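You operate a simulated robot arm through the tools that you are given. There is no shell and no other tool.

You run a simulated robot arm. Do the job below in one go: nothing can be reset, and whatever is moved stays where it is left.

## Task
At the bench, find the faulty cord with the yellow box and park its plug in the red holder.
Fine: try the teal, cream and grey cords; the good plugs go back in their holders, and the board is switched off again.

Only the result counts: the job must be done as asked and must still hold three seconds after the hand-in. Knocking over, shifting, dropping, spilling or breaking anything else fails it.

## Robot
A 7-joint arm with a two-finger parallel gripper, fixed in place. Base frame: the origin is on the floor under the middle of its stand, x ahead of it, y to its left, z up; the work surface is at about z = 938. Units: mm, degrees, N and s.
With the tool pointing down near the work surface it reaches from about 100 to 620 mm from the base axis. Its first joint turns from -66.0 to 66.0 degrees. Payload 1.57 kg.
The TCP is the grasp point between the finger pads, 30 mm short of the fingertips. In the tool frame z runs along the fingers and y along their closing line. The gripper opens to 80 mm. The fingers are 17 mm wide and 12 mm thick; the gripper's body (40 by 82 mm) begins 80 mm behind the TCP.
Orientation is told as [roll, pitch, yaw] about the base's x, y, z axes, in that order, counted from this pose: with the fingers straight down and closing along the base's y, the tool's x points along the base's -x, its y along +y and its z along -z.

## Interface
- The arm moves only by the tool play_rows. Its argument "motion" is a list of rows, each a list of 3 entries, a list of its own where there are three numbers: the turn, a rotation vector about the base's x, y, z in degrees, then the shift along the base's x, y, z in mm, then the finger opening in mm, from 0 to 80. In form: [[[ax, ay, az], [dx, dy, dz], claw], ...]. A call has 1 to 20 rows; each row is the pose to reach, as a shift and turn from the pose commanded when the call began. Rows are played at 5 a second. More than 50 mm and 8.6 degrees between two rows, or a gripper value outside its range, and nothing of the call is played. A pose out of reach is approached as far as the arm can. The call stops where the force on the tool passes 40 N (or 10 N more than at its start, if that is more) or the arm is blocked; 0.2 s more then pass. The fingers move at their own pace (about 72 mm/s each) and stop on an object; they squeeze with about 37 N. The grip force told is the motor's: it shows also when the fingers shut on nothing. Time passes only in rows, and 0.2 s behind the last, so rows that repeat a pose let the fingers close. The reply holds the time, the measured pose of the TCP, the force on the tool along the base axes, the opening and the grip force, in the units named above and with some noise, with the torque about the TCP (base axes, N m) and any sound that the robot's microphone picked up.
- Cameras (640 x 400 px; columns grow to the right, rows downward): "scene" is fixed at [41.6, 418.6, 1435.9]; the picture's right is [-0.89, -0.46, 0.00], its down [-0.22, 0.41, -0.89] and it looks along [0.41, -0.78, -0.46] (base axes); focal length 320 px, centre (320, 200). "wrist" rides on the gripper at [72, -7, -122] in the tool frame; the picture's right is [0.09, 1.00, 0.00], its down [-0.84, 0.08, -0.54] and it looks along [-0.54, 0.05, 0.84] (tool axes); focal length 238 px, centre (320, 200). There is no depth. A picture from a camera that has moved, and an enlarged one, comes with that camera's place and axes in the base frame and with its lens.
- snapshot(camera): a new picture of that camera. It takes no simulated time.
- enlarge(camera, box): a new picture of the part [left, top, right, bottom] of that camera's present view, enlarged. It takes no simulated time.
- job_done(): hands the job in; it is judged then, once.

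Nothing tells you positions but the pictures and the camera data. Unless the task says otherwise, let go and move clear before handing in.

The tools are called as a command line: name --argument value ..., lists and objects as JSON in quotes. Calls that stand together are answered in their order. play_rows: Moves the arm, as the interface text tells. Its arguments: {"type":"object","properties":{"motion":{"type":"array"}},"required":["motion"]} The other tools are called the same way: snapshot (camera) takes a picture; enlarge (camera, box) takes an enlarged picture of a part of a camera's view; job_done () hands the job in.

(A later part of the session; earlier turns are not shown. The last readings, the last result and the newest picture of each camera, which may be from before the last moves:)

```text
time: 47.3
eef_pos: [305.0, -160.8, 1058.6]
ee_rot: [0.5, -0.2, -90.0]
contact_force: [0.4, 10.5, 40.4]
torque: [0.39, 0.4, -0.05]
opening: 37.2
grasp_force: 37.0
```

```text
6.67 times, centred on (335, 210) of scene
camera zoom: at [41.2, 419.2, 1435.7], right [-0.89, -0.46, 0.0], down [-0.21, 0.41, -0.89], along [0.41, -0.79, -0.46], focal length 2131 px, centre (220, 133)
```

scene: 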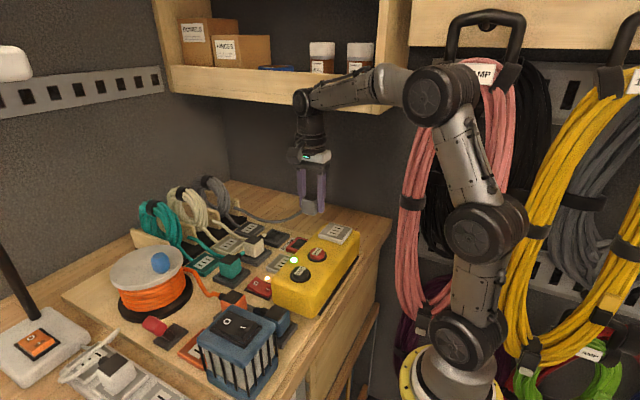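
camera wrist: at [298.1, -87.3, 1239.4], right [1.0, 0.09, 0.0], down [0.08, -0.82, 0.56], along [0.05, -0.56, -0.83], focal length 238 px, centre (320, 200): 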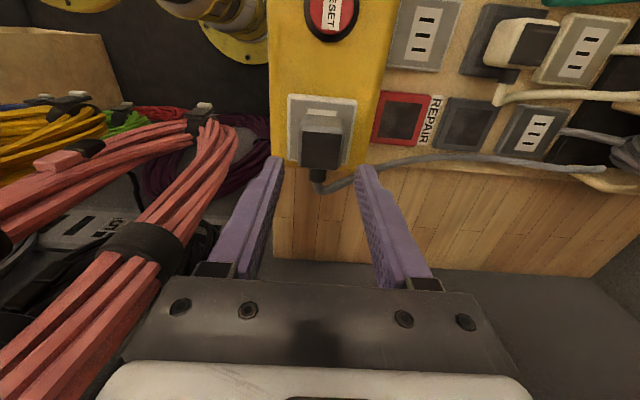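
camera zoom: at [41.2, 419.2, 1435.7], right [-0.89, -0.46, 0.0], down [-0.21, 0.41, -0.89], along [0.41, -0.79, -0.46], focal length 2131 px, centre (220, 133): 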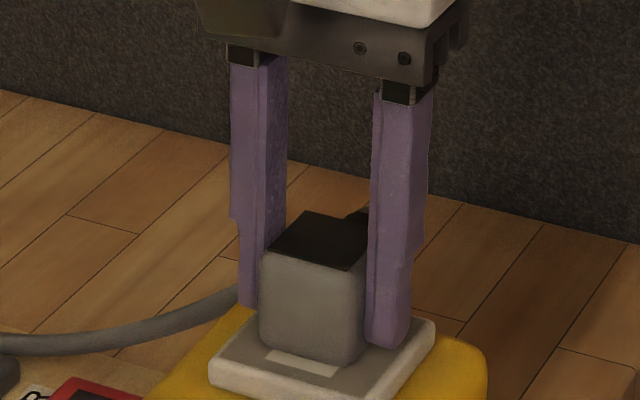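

By comparing body edges with the socket label, the plug centre is at y≈-162.3 while the socket is at about -160.5 to -161. I'll lift 8 mm, shift +1.8 in y and press again.

play_rows --motion '[[[0, 0, 0], [0.3, 1.4, 4], 20], [[0, 0, 0], [0.3, 2.6, 10], 20], [[0, 0, 0], [0.3, 2.6, 10], 20]]'

enlarge --camera "wrist" --box '[240, 80, 400, 200]'

```text
time: 48.1
eef_pos: [303.6, -158.2, 1064.2]
ee_rot: [-0.4, 0.1, -90.0]
contact_force: [0.3, -0.2, -0.3]
torque: [-0.01, 0.01, -0.02]
opening: 36.7
grasp_force: 37.2
```

```text
3.33 times, centred on (320, 140) of wrist
camera zoom: at [297.9, -86.9, 1185.7], right [1.0, 0.09, -0.01], down [0.08, -0.84, 0.54], along [0.05, -0.54, -0.84], focal length 794 px, centre (320, 400)
```

zoom: 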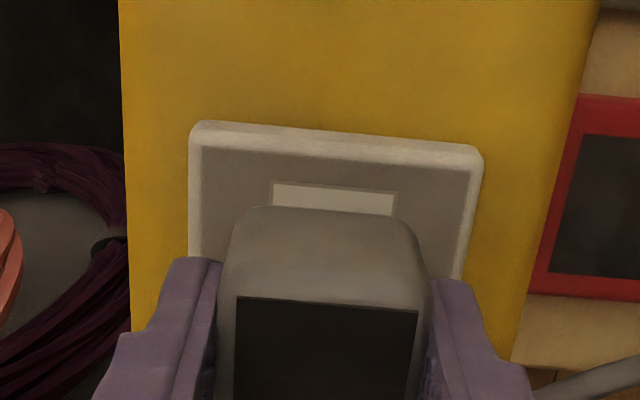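

Now I'm pressing down at this adjusted position.

play_rows --motion '[[[0, 0, 0], [0, 0, -3], 20], [[0, 0, 0], [0, 0, -5], 20], [[0, 0, 0], [0, 0, -6.5], 20], [[0, 0, 0], [0, 0, -8], 20]]'

enlarge --camera "wrist" --box '[240, 80, 400, 200]'

```text
time: 49.1
eef_pos: [304.2, -158.8, 1059.8]
ee_rot: [0.1, 0.0, -90.0]
contact_force: [1.1, -3.1, 7.4]
torque: [-0.24, -0.07, 0.01]
opening: 37.1
grasp_force: 36.7
```

```text
3.33 times, centred on (320, 140) of wrist
camera zoom: at [297.0, -86.8, 1180.2], right [1.0, 0.09, 0.0], down [0.08, -0.84, 0.54], along [0.05, -0.54, -0.84], focal length 794 px, centre (320, 400)
```

zoom: 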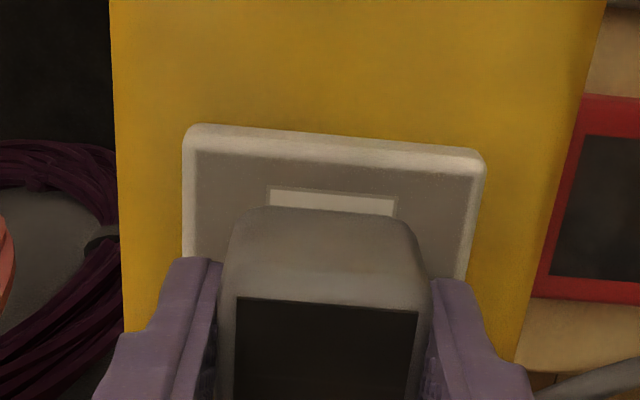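

Light contact. Pressing further.

play_rows --motion '[[[0, 0, 0], [0.3, 0, -1], 20], [[0, 0, 0], [0.6, 0, -2], 20]]'

enlarge --camera "wrist" --box '[240, 80, 400, 200]'

```text
time: 49.7
eef_pos: [303.8, -158.3, 1057.8]
ee_rot: [0.3, -0.2, -90.0]
contact_force: [-9.2, 0.7, 36.8]
torque: [-0.11, 0.5, 0.03]
opening: 37.2
grasp_force: 36.9
```

```text
3.33 times, centred on (320, 140) of wrist
camera zoom: at [296.9, -86.6, 1179.9], right [1.0, 0.09, 0.0], down [0.08, -0.83, 0.55], along [0.05, -0.54, -0.84], focal length 794 px, centre (320, 400)
```

zoom: 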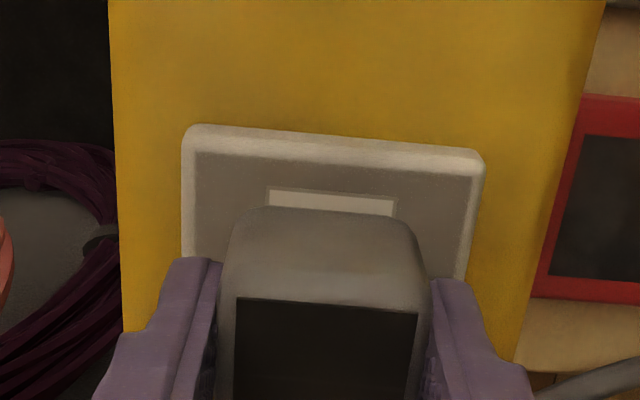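

Still no latch. The socket may only re-arm once the plug has moved well away after popping out. I'll lift it 60 mm and then come back down at the nominal spot.

play_rows --motion '[[[0, 0, 0], [0.3, -0.3, 10], 20], [[0, 0, 0], [0.5, -0.5, 35], 20], [[0, 0, 0], [0.5, -0.5, 65], 20], [[0, 0, 0], [0.5, -0.5, 65], 20]]'

snapshot --camera "wrist"

enlarge --camera "scene" --box '[270, 150, 370, 240]'

```text
time: 50.7
eef_pos: [304.2, -156.2, 1119.0]
ee_rot: [0.0, 0.1, -90.0]
contact_force: [-0.6, 0.6, -0.8]
torque: [0.0, 0.01, 0.01]
opening: 37.1
grasp_force: 37.4
```

```text
taken
camera wrist: at [297.5, -86.1, 1241.6], right [1.0, 0.09, 0.0], down [0.08, -0.84, 0.54], along [0.05, -0.54, -0.84], focal length 238 px, centre (320, 200)
```

wrist: 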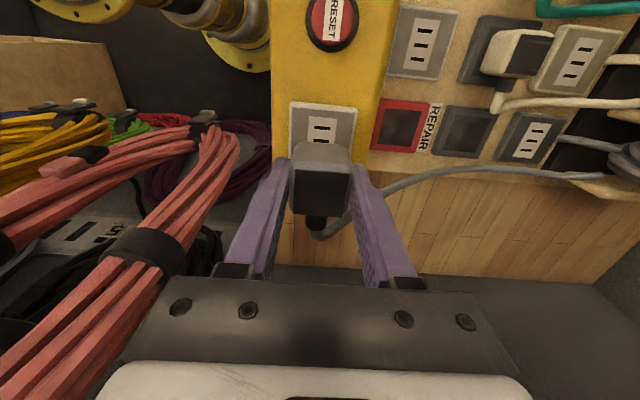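

```text
4.44 times, centred on (320, 195) of scene
camera zoom: at [41.6, 418.6, 1435.9], right [-0.89, -0.46, 0.0], down [-0.22, 0.41, -0.89], along [0.41, -0.78, -0.46], focal length 1421 px, centre (320, 222)
```

zoom: 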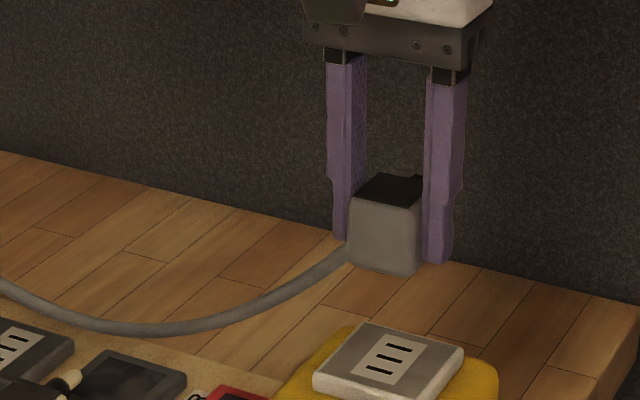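

The plug looks straight in the grip. One more precise look at the socket slots from here before descending.

enlarge --camera "wrist" --box '[270, 90, 370, 170]'

```text
5.00 times, centred on (320, 130) of wrist
camera zoom: at [297.5, -86.1, 1241.6], right [1.0, 0.09, 0.0], down [0.08, -0.84, 0.54], along [0.05, -0.54, -0.84], focal length 1192 px, centre (320, 550)
```

zoom: 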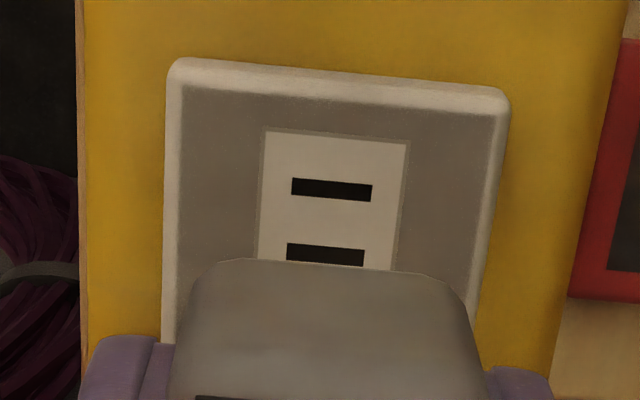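

At t≈46 the plug was at the same place as the first successful latch, so re-arming seems the likelier explanation. I'm descending again to the same spot.

play_rows --motion '[[[0, 0, 0], [0.5, -1.5, -20], 20], [[0, 0, 0], [0.5, -1.5, -40], 20], [[0, 0, 0], [0.5, -1.5, -52], 20], [[0, 0, 0], [0.5, -1.5, -57], 20], [[0, 0, 0], [0.5, -1.5, -59], 20], [[0, 0, 0], [0.5, -1.5, -60.5], 20]]'

enlarge --camera "wrist" --box '[240, 80, 400, 200]'

```text
time: 52.1
eef_pos: [305.6, -162.2, 1059.1]
ee_rot: [-0.1, 0.0, -90.0]
contact_force: [1.1, -0.2, -0.1]
torque: [-0.02, 0.03, -0.01]
opening: 37.2
grasp_force: 36.9
```

```text
3.33 times, centred on (320, 140) of wrist
camera zoom: at [298.8, -89.0, 1181.2], right [1.0, 0.09, 0.0], down [0.08, -0.84, 0.54], along [0.05, -0.54, -0.84], focal length 794 px, centre (320, 400)
```

zoom: 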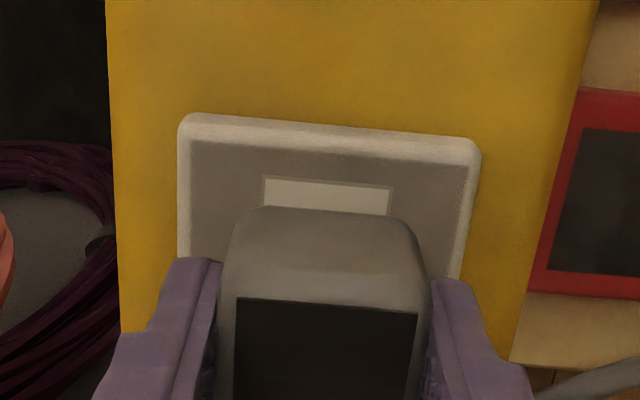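

I'm 0.8/1.2 mm off the intended spot. I'll correct while pressing.

play_rows --motion '[[[0, 0, 0], [-0.8, 1.0, 0.5], 20], [[0, 0, 0], [-0.8, 1.0, -1], 20], [[0, 0, 0], [-0.8, 1.0, -2.5], 20], [[0, 0, 0], [-0.8, 1.0, -4], 20]]'

enlarge --camera "wrist" --box '[240, 80, 400, 200]'

enlarge --camera "scene" --box '[200, 170, 390, 310]'

```text
time: 53.1
eef_pos: [306.0, -160.1, 1058.9]
ee_rot: [0.4, -0.2, -89.9]
contact_force: [-6.7, -0.4, 29.2]
torque: [-0.02, 0.53, -0.04]
opening: 36.9
grasp_force: 37.1
```

```text
3.33 times, centred on (320, 140) of wrist
camera zoom: at [297.8, -87.4, 1179.9], right [1.0, 0.09, 0.01], down [0.07, -0.83, 0.55], along [0.05, -0.54, -0.84], focal length 794 px, centre (320, 400)
```

zoom: 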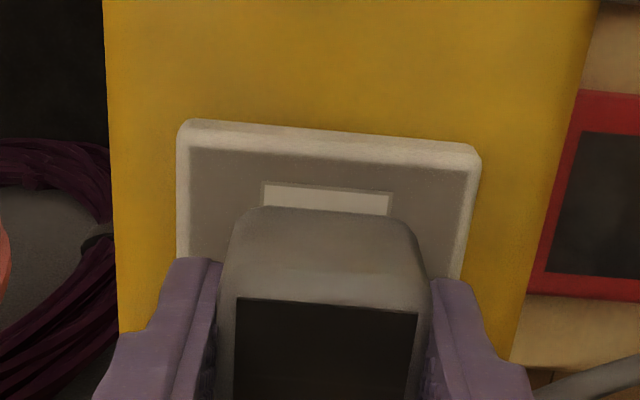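

```text
2.86 times, centred on (295, 240) of scene
camera zoom: at [41.1, 418.8, 1435.9], right [-0.89, -0.46, 0.0], down [-0.21, 0.41, -0.89], along [0.41, -0.78, -0.46], focal length 913 px, centre (391, 86)
```

zoom: 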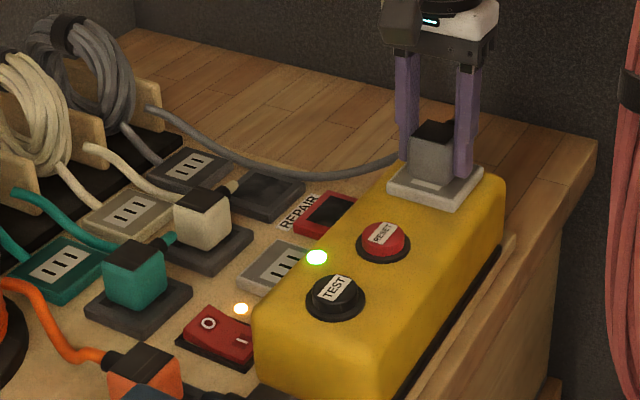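

The position looks equal to the first latch, but the estimates carry about 1–2 mm of error. I'll do a gentle search: lighter pressure, sliding the plug in small y steps while listening for a snap.

play_rows --motion '[[[0, 0, 0], [0, 0, 1.2], 20], [[0, 0, 0], [0, 0.5, 1.2], 20], [[0, 0, 0], [0, 1.0, 1.2], 20], [[0, 0, 0], [0, 1.5, 1.2], 20], [[0, 0, 0], [0, 2.0, 1.2], 20], [[0, 0, 0], [0, 2.5, 1.2], 20]]'

enlarge --camera "wrist" --box '[240, 80, 400, 200]'

```text
time: 54.5
eef_pos: [305.2, -157.3, 1057.9]
ee_rot: [0.3, -0.3, -89.9]
contact_force: [-0.2, -10.6, 28.7]
torque: [-0.4, 0.23, 0.06]
opening: 36.9
grasp_force: 36.9
```

```text
3.33 times, centred on (320, 140) of wrist
camera zoom: at [298.5, -85.6, 1179.9], right [1.0, 0.09, 0.0], down [0.08, -0.84, 0.54], along [0.05, -0.54, -0.84], focal length 794 px, centre (320, 400)
```

zoom: 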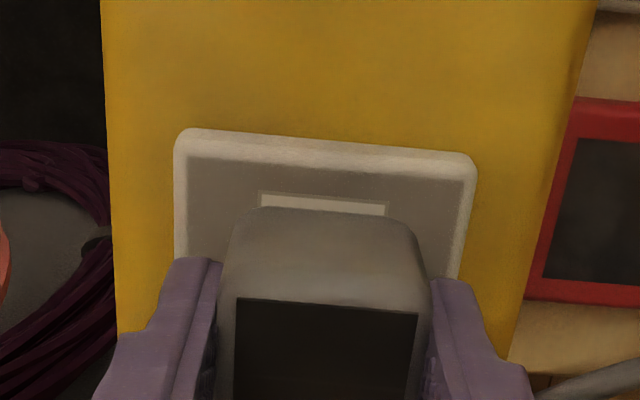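

No snap at +y. I'm sweeping back toward -y with lighter pressure.

play_rows --motion '[[[0, 0, 0], [0, -0.5, 0.8], 20], [[0, 0, 0], [0, -1, 0.8], 20], [[0, 0, 0], [0, -1.5, 0.8], 20], [[0, 0, 0], [0, -2, 0.8], 20], [[0, 0, 0], [0, -2.5, 0.8], 20], [[0, 0, 0], [0, -3, 0.8], 20]]'

play_rows --motion '[[[0, 0, 0], [0, -0.5, 0], 20], [[0, 0, 0], [0, -1, 0], 20], [[0, 0, 0], [0, -1.5, 0], 20], [[0, 0, 0], [0, -2, 0], 20], [[0, 0, 0], [0, -2.5, 0], 20], [[0, 0, 0], [0, -3, 0], 20]]'

enlarge --camera "wrist" --box '[240, 80, 400, 200]'

```text
time: 55.9
eef_pos: [305.3, -159.1, 1058.0]
ee_rot: [0.1, 0.0, -89.9]
contact_force: [2.1, 10.1, 28.6]
torque: [0.2, 0.0, -0.01]
opening: 36.6
grasp_force: 37.5
```

```text
time: 57.3
eef_pos: [305.0, -162.2, 1057.8]
ee_rot: [0.1, -0.1, -90.1]
contact_force: [0.1, 10.7, 29.5]
torque: [0.21, 0.02, -0.01]
opening: 37.0
grasp_force: 36.5
```

```text
3.33 times, centred on (320, 140) of wrist
camera zoom: at [298.4, -90.8, 1180.0], right [1.0, 0.09, 0.0], down [0.08, -0.84, 0.54], along [0.05, -0.54, -0.84], focal length 794 px, centre (320, 400)
```

zoom: 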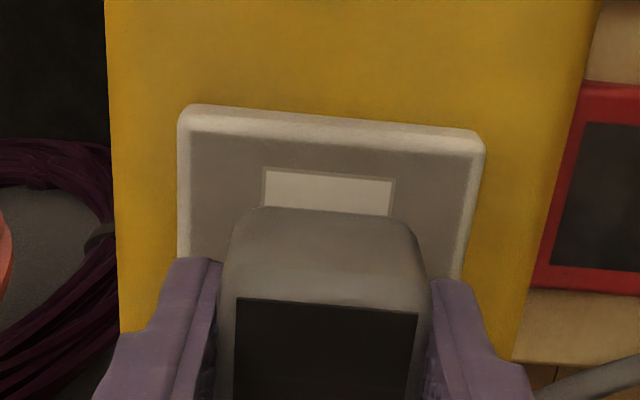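

No snap across the sweep. Comparing grip heights, the plug was seated about 2.4 mm deeper on the first try, so real pins must enter the slots and it is now riding on top of them. I'll lift and inspect the plug's tilt and pins.

play_rows --motion '[[[0, 0, 0], [0, 1, 10], 20], [[0, 0, 0], [0, 2.5, 35], 20], [[0, 0, 0], [0, 2.5, 60], 20], [[0, 0, 0], [0, 2.5, 60], 20]]'

enlarge --camera "scene" --box '[305, 165, 365, 225]'

enlarge --camera "wrist" --box '[270, 120, 370, 240]'

enlarge --camera "scene" --box '[200, 220, 270, 290]'

```text
time: 58.3
eef_pos: [306.6, -160.6, 1118.2]
ee_rot: [-0.2, 0.0, -90.0]
contact_force: [-0.1, -0.7, -0.8]
torque: [0.02, -0.01, 0.01]
opening: 36.9
grasp_force: 37.4
```

```text
6.67 times, centred on (335, 195) of scene
camera zoom: at [41.6, 418.6, 1435.9], right [-0.89, -0.46, 0.0], down [-0.22, 0.41, -0.89], along [0.41, -0.78, -0.46], focal length 2131 px, centre (220, 233)
```

zoom: 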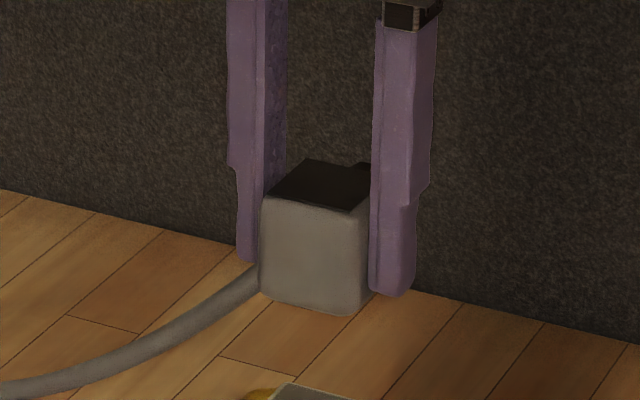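

```text
3.33 times, centred on (320, 180) of wrist
camera zoom: at [300.1, -89.2, 1239.4], right [1.0, 0.09, 0.0], down [0.08, -0.84, 0.54], along [0.05, -0.54, -0.84], focal length 794 px, centre (320, 267)
```

zoom: 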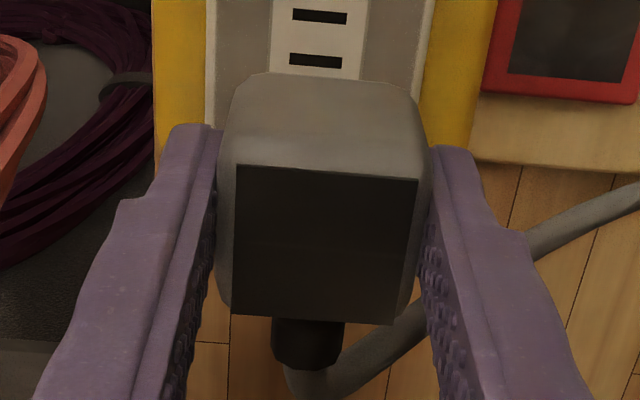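

```text
5.71 times, centred on (235, 255) of scene
camera zoom: at [41.6, 418.6, 1435.9], right [-0.89, -0.46, 0.0], down [-0.22, 0.41, -0.89], along [0.41, -0.78, -0.46], focal length 1827 px, centre (806, -114)
```

zoom: 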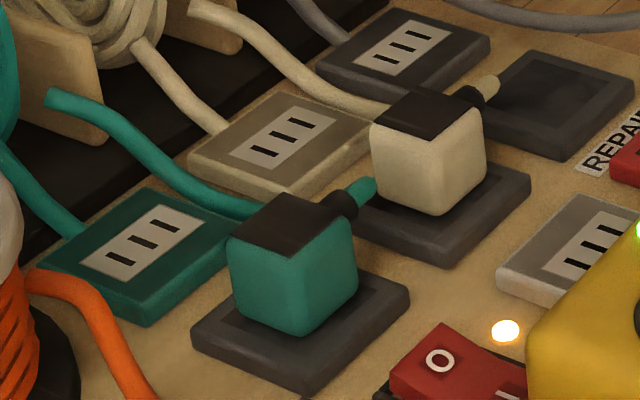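

The plug looks upright with no protruding pins, and the holders are shallow recesses. The grey plug was latched for a moment at t≈24 with the board on and the box stayed green, so grey looks good. I'll return it to its own holder to learn how latching behaves, moving back over it first.

play_rows --motion '[[[0, 0, 0], [45, 0, 0], 20], [[0, 0, 0], [90, 0, 0], 20], [[0, 0, 0], [135, 0, 0], 20], [[0, 0, 0], [170, 0.5, 0], 20], [[0, 0, 0], [178.3, 0.7, -30], 20], [[0, 0, 0], [178.3, 0.7, -70], 20], [[0, 0, 0], [178.3, 0.7, -100], 20], [[0, 0, 0], [178.3, 0.7, -100], 20]]'

snapshot --camera "wrist"

enlarge --camera "wrist" --box '[240, 80, 400, 240]'

enlarge --camera "scene" --box '[220, 180, 320, 270]'

```text
time: 60.1
eef_pos: [481.7, -157.5, 1018.6]
ee_rot: [-0.1, 0.0, -90.0]
contact_force: [0.2, -0.8, -0.9]
torque: [0.02, -0.01, -0.01]
opening: 37.1
grasp_force: 36.9
```

```text
taken
camera wrist: at [475.9, -86.2, 1140.0], right [1.0, 0.09, 0.0], down [0.08, -0.84, 0.54], along [0.05, -0.54, -0.84], focal length 238 px, centre (320, 200)
```

wrist: 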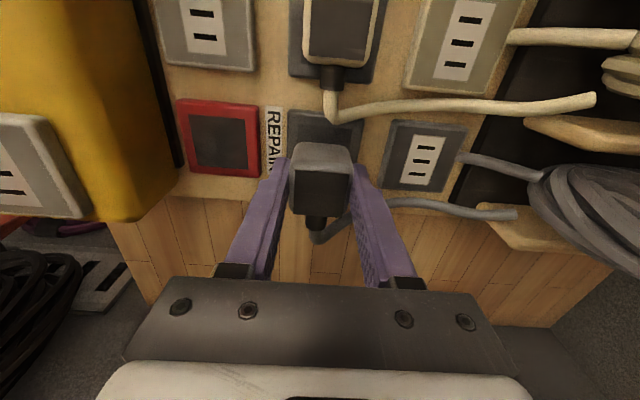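

```text
2.50 times, centred on (320, 160) of wrist
camera zoom: at [475.9, -86.2, 1140.0], right [1.0, 0.09, 0.0], down [0.08, -0.84, 0.54], along [0.05, -0.54, -0.84], focal length 596 px, centre (320, 300)
```

zoom: 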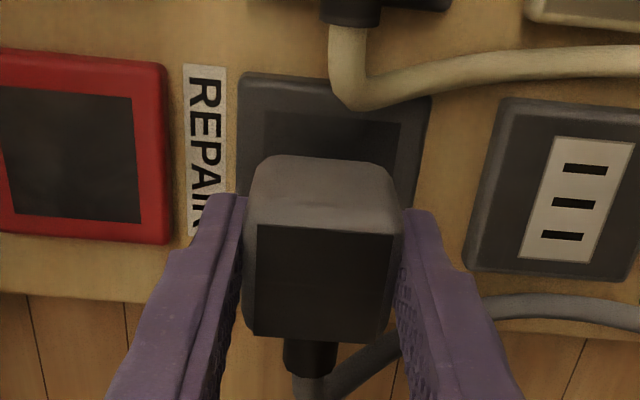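

```text
4.44 times, centred on (270, 225) of scene
camera zoom: at [41.6, 418.6, 1435.9], right [-0.89, -0.46, 0.0], down [-0.22, 0.41, -0.89], along [0.41, -0.78, -0.46], focal length 1421 px, centre (542, 89)
```

zoom: 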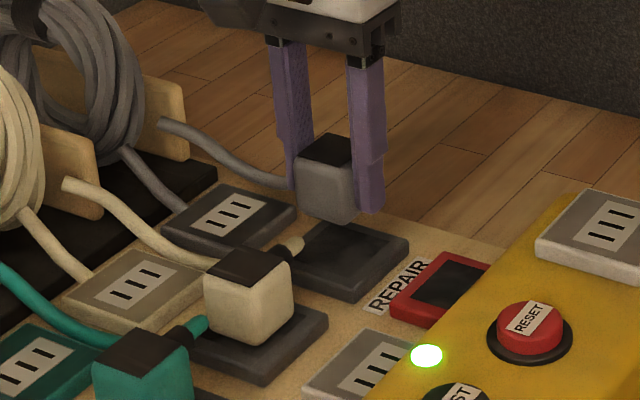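

The arm settled about 2.5 mm off. I'm correcting to sit over the grey holder (target TCP 485.4,-160.5) and lowering part way.

play_rows --motion '[[[0, 0, 0], [1.5, -1.2, -6], 20], [[0, 0, 0], [2.5, -2.3, -14], 20], [[0, 0, 0], [2.5, -2.3, -20], 20], [[0, 0, 0], [2.5, -2.3, -20], 20]]'

enlarge --camera "wrist" --box '[240, 80, 400, 240]'

enlarge --camera "scene" --box '[250, 190, 320, 250]'

```text
time: 61.1
eef_pos: [486.1, -162.7, 998.2]
ee_rot: [-0.1, 0.0, -90.0]
contact_force: [0.9, 0.2, 0.4]
torque: [0.0, -0.01, 0.0]
opening: 37.1
grasp_force: 37.5
```

```text
2.50 times, centred on (320, 160) of wrist
camera zoom: at [478.6, -90.6, 1119.9], right [1.0, 0.09, 0.0], down [0.08, -0.84, 0.54], along [0.05, -0.54, -0.84], focal length 596 px, centre (320, 300)
```

zoom: 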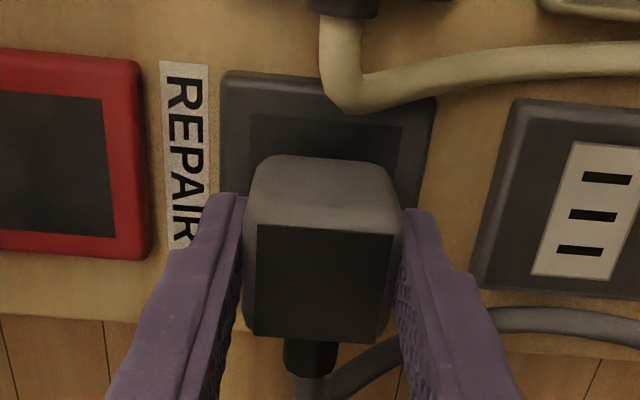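

```text
6.67 times, centred on (285, 220) of scene
camera zoom: at [41.6, 418.6, 1435.9], right [-0.89, -0.46, 0.0], down [-0.22, 0.41, -0.89], along [0.41, -0.78, -0.46], focal length 2131 px, centre (553, 67)
```

zoom: 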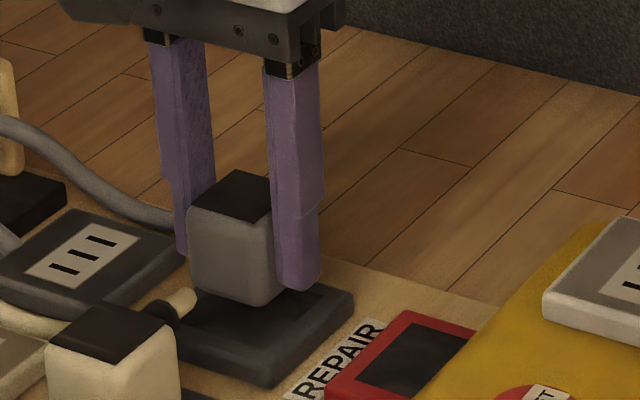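

I'll hold still to let the arm settle and see its true position.

play_rows --motion '[[[0, 0, 0], [0, 0, 0], 20], [[0, 0, 0], [0, 0, 0], 20], [[0, 0, 0], [0, 0, 0], 20], [[0, 0, 0], [0, 0, 0], 20]]'

enlarge --camera "wrist" --box '[240, 80, 400, 240]'

```text
time: 62.1
eef_pos: [485.5, -162.2, 997.5]
ee_rot: [-0.1, -0.1, -90.0]
contact_force: [0.0, -0.1, -0.9]
torque: [-0.01, 0.0, -0.01]
opening: 36.9
grasp_force: 37.1
```

```text
2.50 times, centred on (320, 160) of wrist
camera zoom: at [478.6, -90.5, 1120.0], right [1.0, 0.09, 0.0], down [0.08, -0.84, 0.54], along [0.05, -0.54, -0.84], focal length 596 px, centre (320, 300)
```

zoom: 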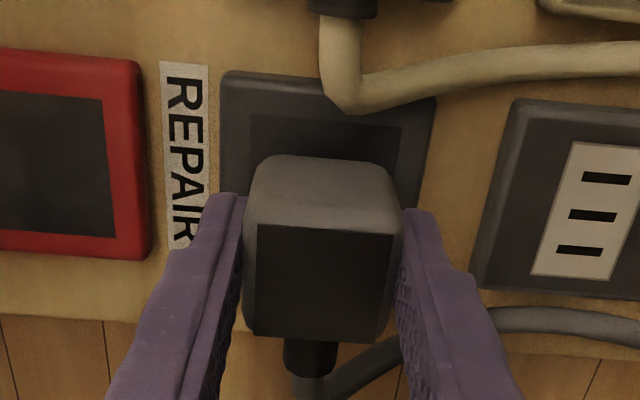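

Settled at (485.6,-162.5). Relative to the original grip the plug sits 1–2 mm toward -y in the hand, so I'll shift +1.5 in y and lower gently, listening for a snap.

play_rows --motion '[[[0, 0, 0], [-0.2, 1.5, 0], 20], [[0, 0, 0], [-0.2, 1.5, -3], 20], [[0, 0, 0], [-0.2, 1.5, -6], 20], [[0, 0, 0], [-0.2, 1.5, -7.5], 20], [[0, 0, 0], [-0.2, 1.5, -7.5], 20], [[0, 0, 0], [-0.2, 1.5, -7.5], 20]]'

enlarge --camera "wrist" --box '[240, 80, 400, 240]'

```text
time: 63.5
eef_pos: [485.9, -160.4, 990.2]
ee_rot: [-0.1, 0.0, -90.1]
contact_force: [0.3, 1.0, -0.4]
torque: [0.0, -0.03, 0.04]
opening: 36.9
grasp_force: 36.8
```

```text
2.50 times, centred on (320, 160) of wrist
camera zoom: at [479.3, -88.9, 1111.9], right [1.0, 0.09, 0.0], down [0.08, -0.84, 0.54], along [0.05, -0.54, -0.84], focal length 596 px, centre (320, 300)
```

zoom: 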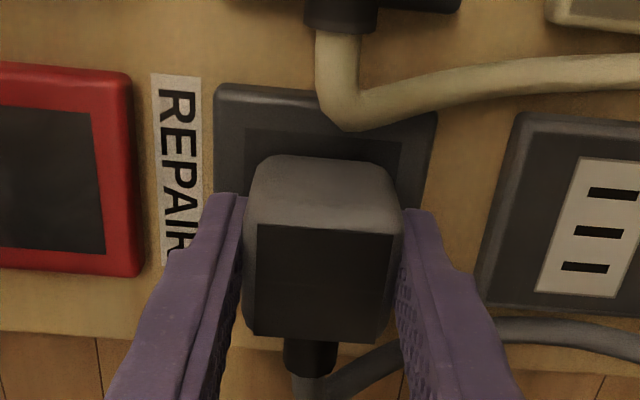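

No contact yet at z≈990. Continuing down gently.

play_rows --motion '[[[0, 0, 0], [-0.5, 0, -1], 20], [[0, 0, 0], [-0.5, 0, -2], 20], [[0, 0, 0], [-0.5, 0, -3], 20], [[0, 0, 0], [-0.5, 0, -3], 20]]'

enlarge --camera "wrist" --box '[240, 80, 400, 240]'

```text
time: 64.5
eef_pos: [484.9, -159.5, 987.2]
ee_rot: [-0.2, 0.0, -90.0]
contact_force: [0.0, -0.7, 1.5]
torque: [-0.01, 0.0, -0.03]
opening: 37.1
grasp_force: 37.3
```

```text
2.50 times, centred on (320, 160) of wrist
camera zoom: at [478.4, -89.4, 1108.5], right [1.0, 0.09, 0.0], down [0.08, -0.84, 0.54], along [0.05, -0.54, -0.84], focal length 596 px, centre (320, 300)
```

zoom: 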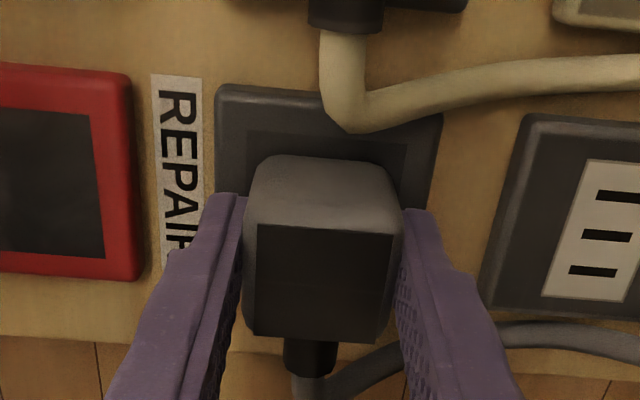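

Still free. A bit further.

play_rows --motion '[[[0, 0, 0], [0, 0, -1], 20], [[0, 0, 0], [0, 0, -2], 20], [[0, 0, 0], [0, 0, -2], 20]]'

play_rows --motion '[[[0, 0, 0], [0, 0, -1], 20], [[0, 0, 0], [0, 0, -2], 20], [[0, 0, 0], [0, 0, -2], 20]]'

enlarge --camera "wrist" --box '[240, 80, 400, 240]'

enlarge --camera "scene" --box '[250, 190, 320, 250]'

```text
time: 65.3
eef_pos: [485.6, -159.6, 987.5]
ee_rot: [0.2, 0.0, -90.1]
contact_force: [-0.9, 3.9, 13.2]
torque: [0.16, 0.16, -0.02]
opening: 36.8
grasp_force: 36.5
```

```text
time: 66.1
eef_pos: [485.4, -160.2, 985.6]
ee_rot: [0.3, -0.1, -89.9]
contact_force: [-2.0, 7.2, 28.4]
torque: [0.34, 0.38, -0.07]
opening: 36.9
grasp_force: 37.4
```

```text
2.50 times, centred on (320, 160) of wrist
camera zoom: at [477.9, -88.9, 1108.0], right [1.0, 0.09, 0.01], down [0.07, -0.84, 0.54], along [0.05, -0.54, -0.84], focal length 596 px, centre (320, 300)
```

zoom: 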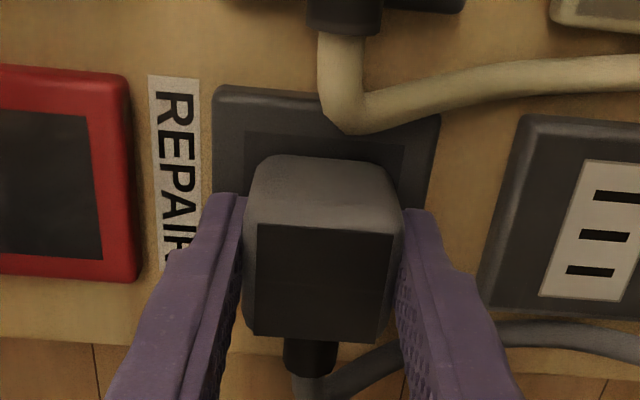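

```text
6.67 times, centred on (285, 220) of scene
camera zoom: at [41.0, 419.0, 1435.8], right [-0.89, -0.46, 0.0], down [-0.21, 0.41, -0.89], along [0.41, -0.79, -0.46], focal length 2131 px, centre (553, 67)
```

zoom: 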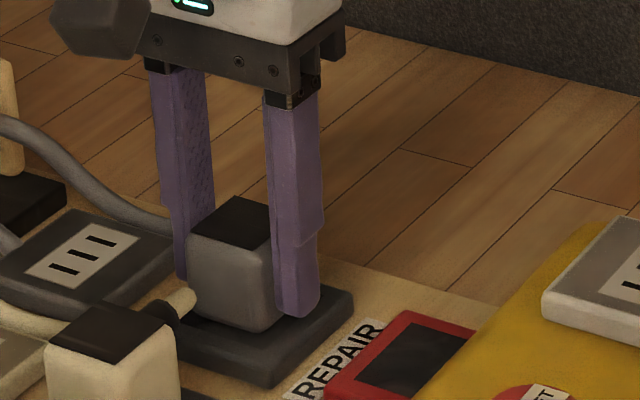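

28 N of contact but no snap in its own holder either, so the plug may be slightly rotated in my grip. I'm zooming in to measure its orientation.

enlarge --camera "wrist" --box '[290, 130, 350, 220]'

enlarge --camera "scene" --box '[265, 210, 305, 250]'

enlarge --camera "scene" --box '[245, 225, 285, 265]'

```text
4.44 times, centred on (320, 175) of wrist
camera zoom: at [477.9, -88.9, 1108.0], right [1.0, 0.09, 0.01], down [0.07, -0.84, 0.54], along [0.05, -0.54, -0.84], focal length 1059 px, centre (320, 311)
```

zoom: 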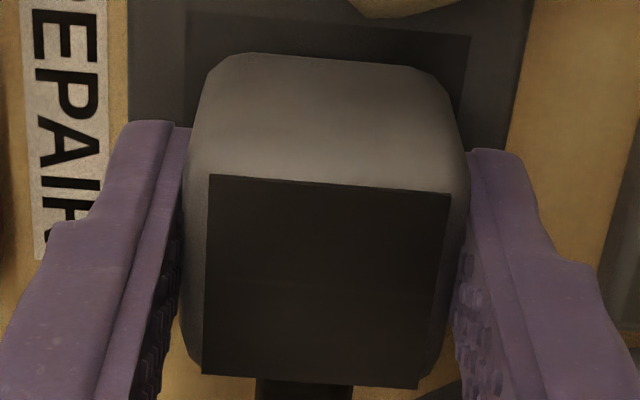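

```text
10.00 times, centred on (285, 230) of scene
camera zoom: at [41.0, 419.0, 1435.8], right [-0.89, -0.46, 0.0], down [-0.21, 0.41, -0.89], along [0.41, -0.79, -0.46], focal length 3196 px, centre (670, -100)
```

zoom: 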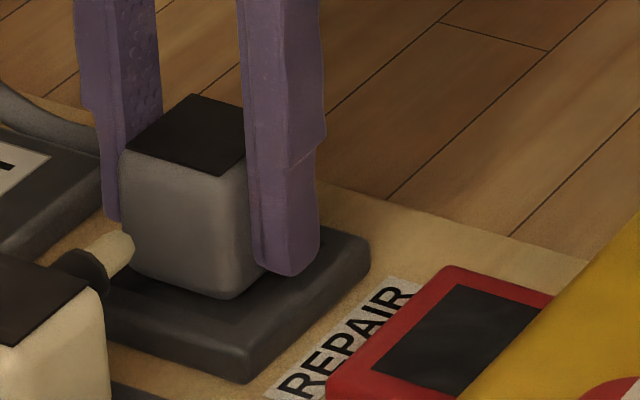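

```text
10.00 times, centred on (265, 245) of scene
camera zoom: at [41.0, 419.0, 1435.8], right [-0.89, -0.46, 0.0], down [-0.21, 0.41, -0.89], along [0.41, -0.79, -0.46], focal length 3196 px, centre (870, -250)
```

zoom: 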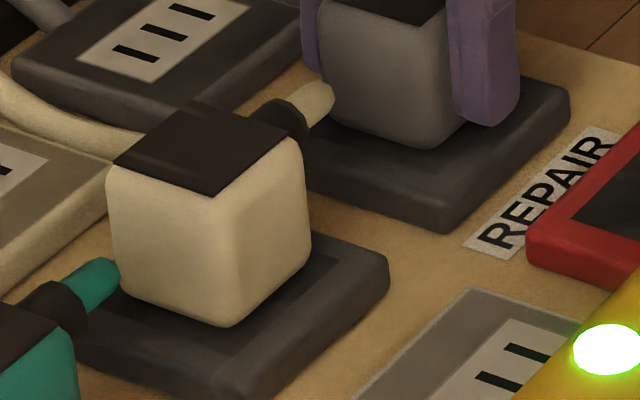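

Lateral alignment looks right, but relative to its holder plate the plug seems a few mm too high. I'll ease the pressure, open slightly so it can settle, and inspect it against the cream plug.

play_rows --motion '[[[0, 0, 0], [0, 0, 1.5], 20], [[0, 0, 0], [0, 0, 1.5], 20], [[0, 0, 0], [0, 0, 1.5], 43], [[0, 0, 0], [0, 0, 1.5], 43], [[0, 0, 0], [0, 0, 1.5], 43]]'

snapshot --camera "wrist"

enlarge --camera "scene" --box '[245, 205, 305, 265]'

```text
time: 67.3
eef_pos: [483.8, -160.6, 984.0]
ee_rot: [-0.2, 0.2, -90.0]
contact_force: [0.0, 0.7, 0.3]
torque: [0.01, 0.01, 0.02]
opening: 42.9
grasp_force: 0.1
```

```text
taken
camera wrist: at [477.4, -89.0, 1105.5], right [1.0, 0.09, 0.0], down [0.08, -0.84, 0.54], along [0.05, -0.54, -0.84], focal length 238 px, centre (320, 200)
```

wrist: 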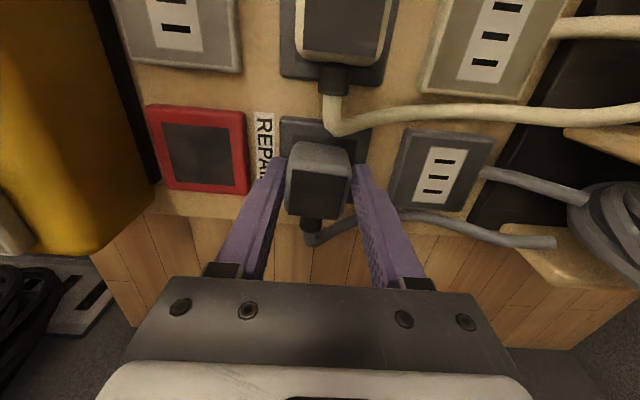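

```text
6.67 times, centred on (275, 235) of scene
camera zoom: at [41.6, 418.6, 1435.9], right [-0.89, -0.46, 0.0], down [-0.22, 0.41, -0.89], along [0.41, -0.78, -0.46], focal length 2131 px, centre (620, -33)
```

zoom: 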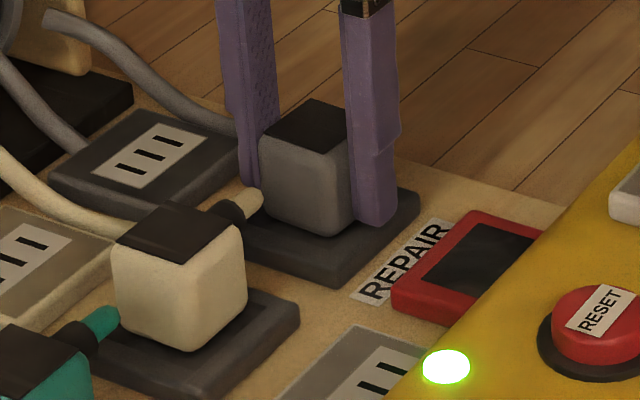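

Fingers are open and the plug stands on its own. I'm enlarging to see how it sits.

enlarge --camera "wrist" --box '[270, 100, 390, 240]'

enlarge --camera "scene" --box '[265, 205, 310, 250]'

```text
2.86 times, centred on (330, 170) of wrist
camera zoom: at [477.4, -89.0, 1105.5], right [1.0, 0.09, 0.0], down [0.08, -0.84, 0.54], along [0.05, -0.54, -0.84], focal length 681 px, centre (291, 286)
```

zoom: 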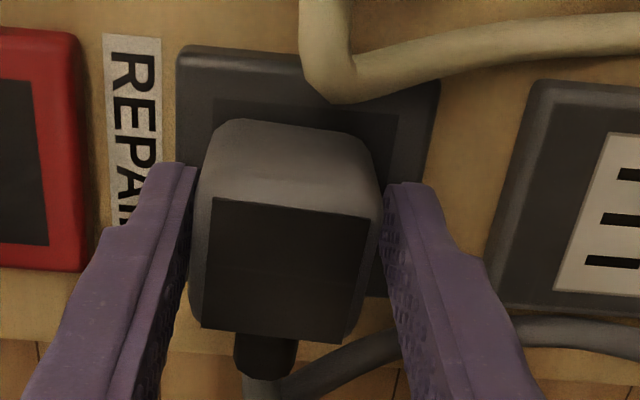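

```text
8.89 times, centred on (288, 228) of scene
camera zoom: at [41.6, 418.6, 1435.9], right [-0.89, -0.46, 0.0], down [-0.22, 0.41, -0.89], along [0.41, -0.78, -0.46], focal length 2841 px, centre (609, -44)
```

zoom: 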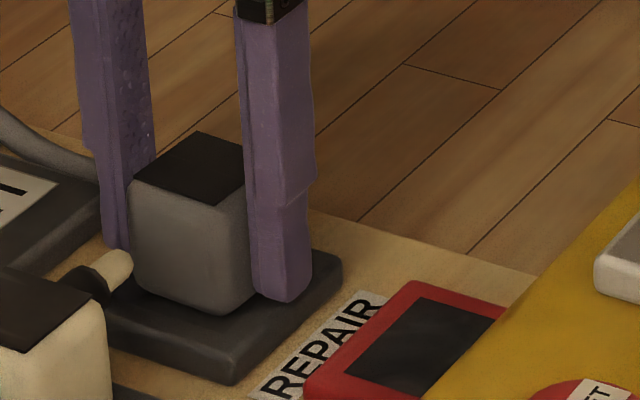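

After release, cord torque twisted the plug about 3° and pulled it ~2 mm toward -x, so it isn't latched. I'll raise the fingers 4 mm for tip clearance, regrip to square it up, lift slightly, and seat it with better alignment.

play_rows --motion '[[[0, 0, 0], [0, 0.5, 2], 43], [[0, 0, 0], [0, 0.5, 4], 43], [[0, 0, 0], [0, 0.5, 4], 43], [[0, 0, 0], [0, 0.5, 4], 20], [[0, 0, 0], [0, 0.5, 4], 20], [[0, 0, 0], [0, 0.5, 4], 20]]'

play_rows --motion '[[[0, 0, 0], [0, 0, 3], 20], [[0, 0, 0], [0.5, 0.8, 6], 20], [[0, 0, 0], [1, 1.5, 8], 20], [[0, 0, 0], [1, 1.5, 8], 20], [[0, 0, 0], [1, 1.5, 8], 20], [[0, 0, 0], [1, 1.5, 8], 20]]'

enlarge --camera "wrist" --box '[260, 90, 380, 220]'

enlarge --camera "scene" --box '[245, 205, 305, 265]'

```text
time: 68.7
eef_pos: [485.4, -159.3, 987.7]
ee_rot: [-0.1, 0.1, -89.9]
contact_force: [-0.3, -0.1, -0.4]
torque: [0.01, -0.01, -0.01]
opening: 37.1
grasp_force: 36.5
```

```text
time: 70.1
eef_pos: [485.5, -158.1, 995.2]
ee_rot: [-0.1, 0.1, -90.0]
contact_force: [0.4, 0.0, -0.3]
torque: [0.0, -0.02, -0.04]
opening: 37.0
grasp_force: 37.4
```

```text
3.08 times, centred on (320, 155) of wrist
camera zoom: at [479.1, -87.1, 1117.4], right [1.0, 0.09, 0.0], down [0.08, -0.84, 0.54], along [0.05, -0.54, -0.84], focal length 733 px, centre (320, 338)
```

zoom: 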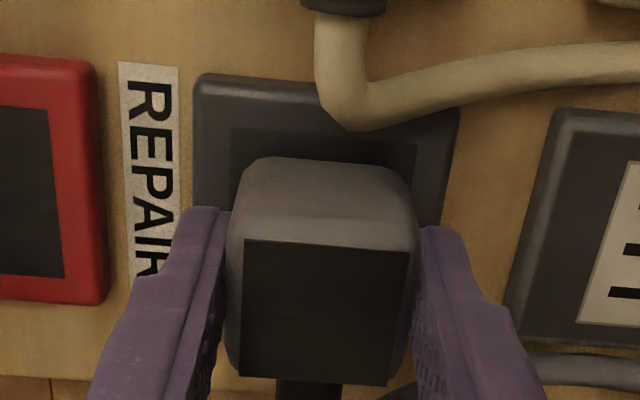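

```text
6.67 times, centred on (275, 235) of scene
camera zoom: at [41.6, 418.6, 1435.9], right [-0.89, -0.46, 0.0], down [-0.22, 0.41, -0.89], along [0.41, -0.78, -0.46], focal length 2131 px, centre (620, -33)
```

zoom: 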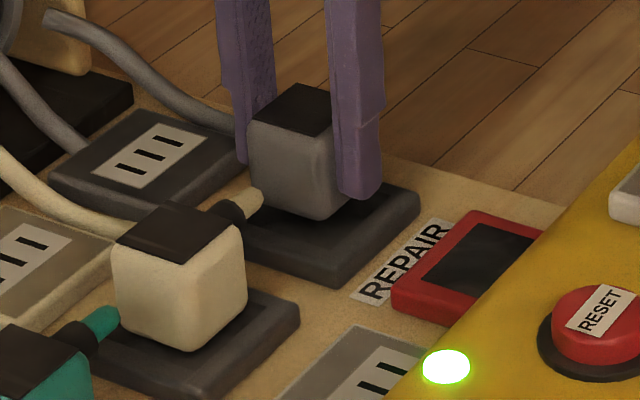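

The plug is square again and sits roughly over the recess (plug ≈485.7,-159.5; recess centre ≈484.7,-159.5). I'll lower it to light contact there and listen.

play_rows --motion '[[[0, 0, 0], [-0.5, 0, -3], 20], [[0, 0, 0], [-0.8, 0, -6], 20], [[0, 0, 0], [-0.8, 0, -7.5], 20], [[0, 0, 0], [-0.8, 0, -9], 20], [[0, 0, 0], [-0.8, 0, -9], 20], [[0, 0, 0], [-0.8, 0, -9], 20]]'

enlarge --camera "wrist" --box '[260, 90, 380, 220]'

```text
time: 71.5
eef_pos: [484.9, -159.0, 989.0]
ee_rot: [0.1, -0.1, -90.0]
contact_force: [-8.2, -8.1, 14.1]
torque: [-0.05, 0.31, 0.05]
opening: 37.2
grasp_force: 36.6
heard: snap
```

```text
3.08 times, centred on (320, 155) of wrist
camera zoom: at [478.1, -87.7, 1110.6], right [1.0, 0.09, 0.0], down [0.08, -0.84, 0.54], along [0.05, -0.54, -0.84], focal length 733 px, centre (320, 338)
```

zoom: 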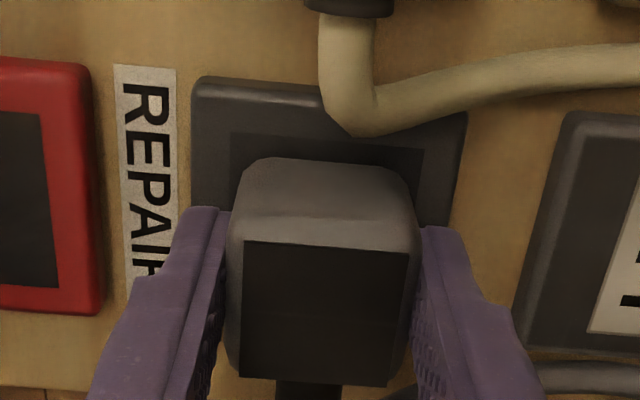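

Snap! The grey plug has latched in its holder. I'm opening the fingers right away so I don't stress the latch.

play_rows --motion '[[[0, 0, 0], [0, 0, 0], 45], [[0, 0, 0], [0, 0, 0], 45], [[0, 0, 0], [0, 0, 0], 45]]'

enlarge --camera "wrist" --box '[260, 90, 380, 220]'

enlarge --camera "scene" --box '[245, 205, 305, 265]'

```text
time: 72.3
eef_pos: [485.0, -157.9, 987.7]
ee_rot: [-0.1, -0.1, -90.0]
contact_force: [0.0, 0.2, -0.6]
torque: [0.01, -0.01, 0.01]
opening: 44.9
grasp_force: 0.1
```

```text
3.08 times, centred on (320, 155) of wrist
camera zoom: at [478.6, -86.8, 1108.9], right [1.0, 0.09, 0.0], down [0.08, -0.84, 0.54], along [0.05, -0.54, -0.84], focal length 733 px, centre (320, 338)
```

zoom: 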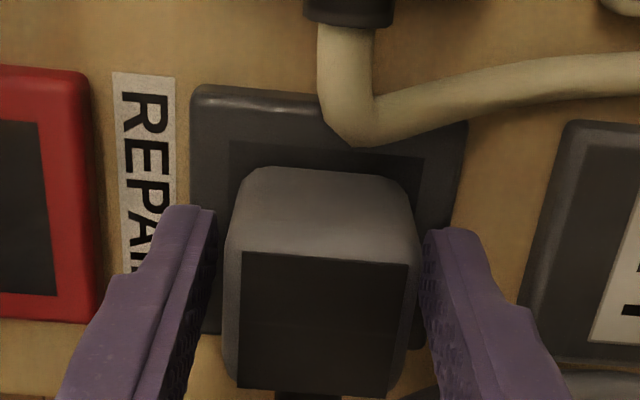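

```text
6.67 times, centred on (275, 235) of scene
camera zoom: at [41.6, 418.6, 1435.9], right [-0.89, -0.46, 0.0], down [-0.22, 0.41, -0.89], along [0.41, -0.78, -0.46], focal length 2131 px, centre (620, -33)
```

zoom: 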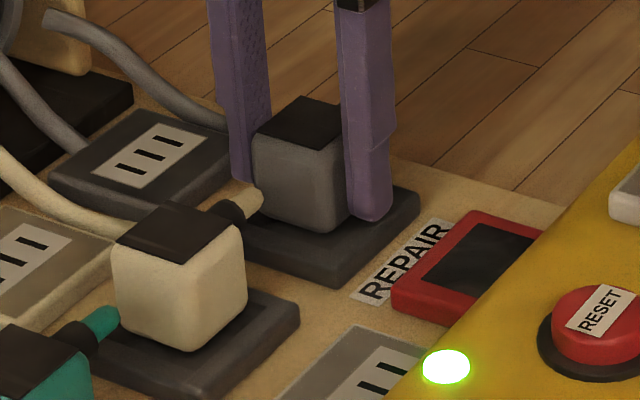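

The grey plug is latched and no longer twists, and the lamp is still green. Lessons: alignment must be within about 1 mm, and I should press lightly and release as soon as it snaps. Next I'll move up over the grey seat, then shift to the cream plug and compare views to get the exact spacing.

play_rows --motion '[[[0, 0, 0], [0, 0, 15], 46], [[0, 0, 0], [0, 0, 35], 48], [[0, 0, 0], [0, 0, 50], 48], [[0, 0, 0], [0, 0, 50], 48], [[0, 0, 0], [0, 0, 50], 48], [[0, 0, 0], [0, 0, 50], 48]]'

enlarge --camera "wrist" --box '[260, 90, 380, 200]'

play_rows --motion '[[[0, 0, 0], [0, 29, 10], 48], [[0, 0, 0], [0, 58, 10], 48], [[0, 0, 0], [0, 87, 0], 48], [[0, 0, 0], [0, 87, 0], 48], [[0, 0, 0], [0, 87, 0], 48], [[0, 0, 0], [0, 87, 0], 48]]'

enlarge --camera "wrist" --box '[260, 90, 380, 200]'

snapshot --camera "scene"

```text
time: 73.7
eef_pos: [485.5, -157.9, 1037.5]
ee_rot: [0.0, 0.0, -90.0]
contact_force: [-0.3, 1.7, 1.2]
torque: [-0.03, 0.0, 0.01]
opening: 48.0
grasp_force: 0.1
```

```text
3.64 times, centred on (320, 145) of wrist
camera zoom: at [478.6, -86.9, 1159.8], right [1.0, 0.09, 0.0], down [0.08, -0.84, 0.54], along [0.05, -0.54, -0.84], focal length 867 px, centre (320, 400)
```

zoom: 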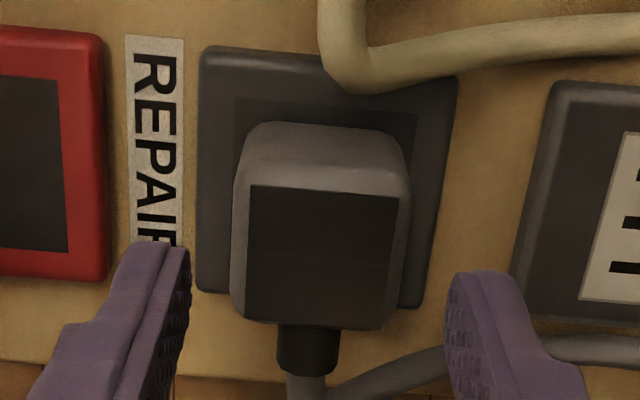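

```text
time: 75.1
eef_pos: [487.9, -70.8, 1037.3]
ee_rot: [-0.1, 0.2, -89.9]
contact_force: [-0.3, -0.5, -0.2]
torque: [0.03, 0.0, -0.01]
opening: 47.8
grasp_force: 0.1
```

```text
3.64 times, centred on (320, 145) of wrist
camera zoom: at [480.2, 0.9, 1160.0], right [1.0, 0.09, 0.0], down [0.08, -0.84, 0.54], along [0.05, -0.54, -0.84], focal length 867 px, centre (320, 400)
```

zoom: 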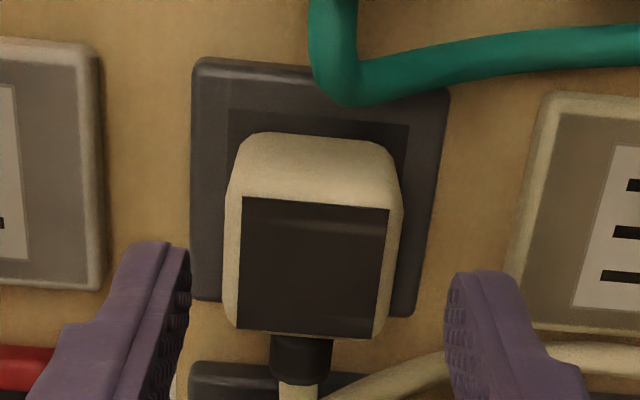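

```text
taken
```

scene: 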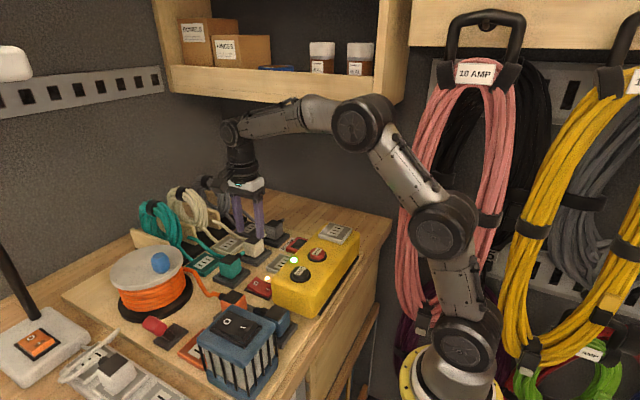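

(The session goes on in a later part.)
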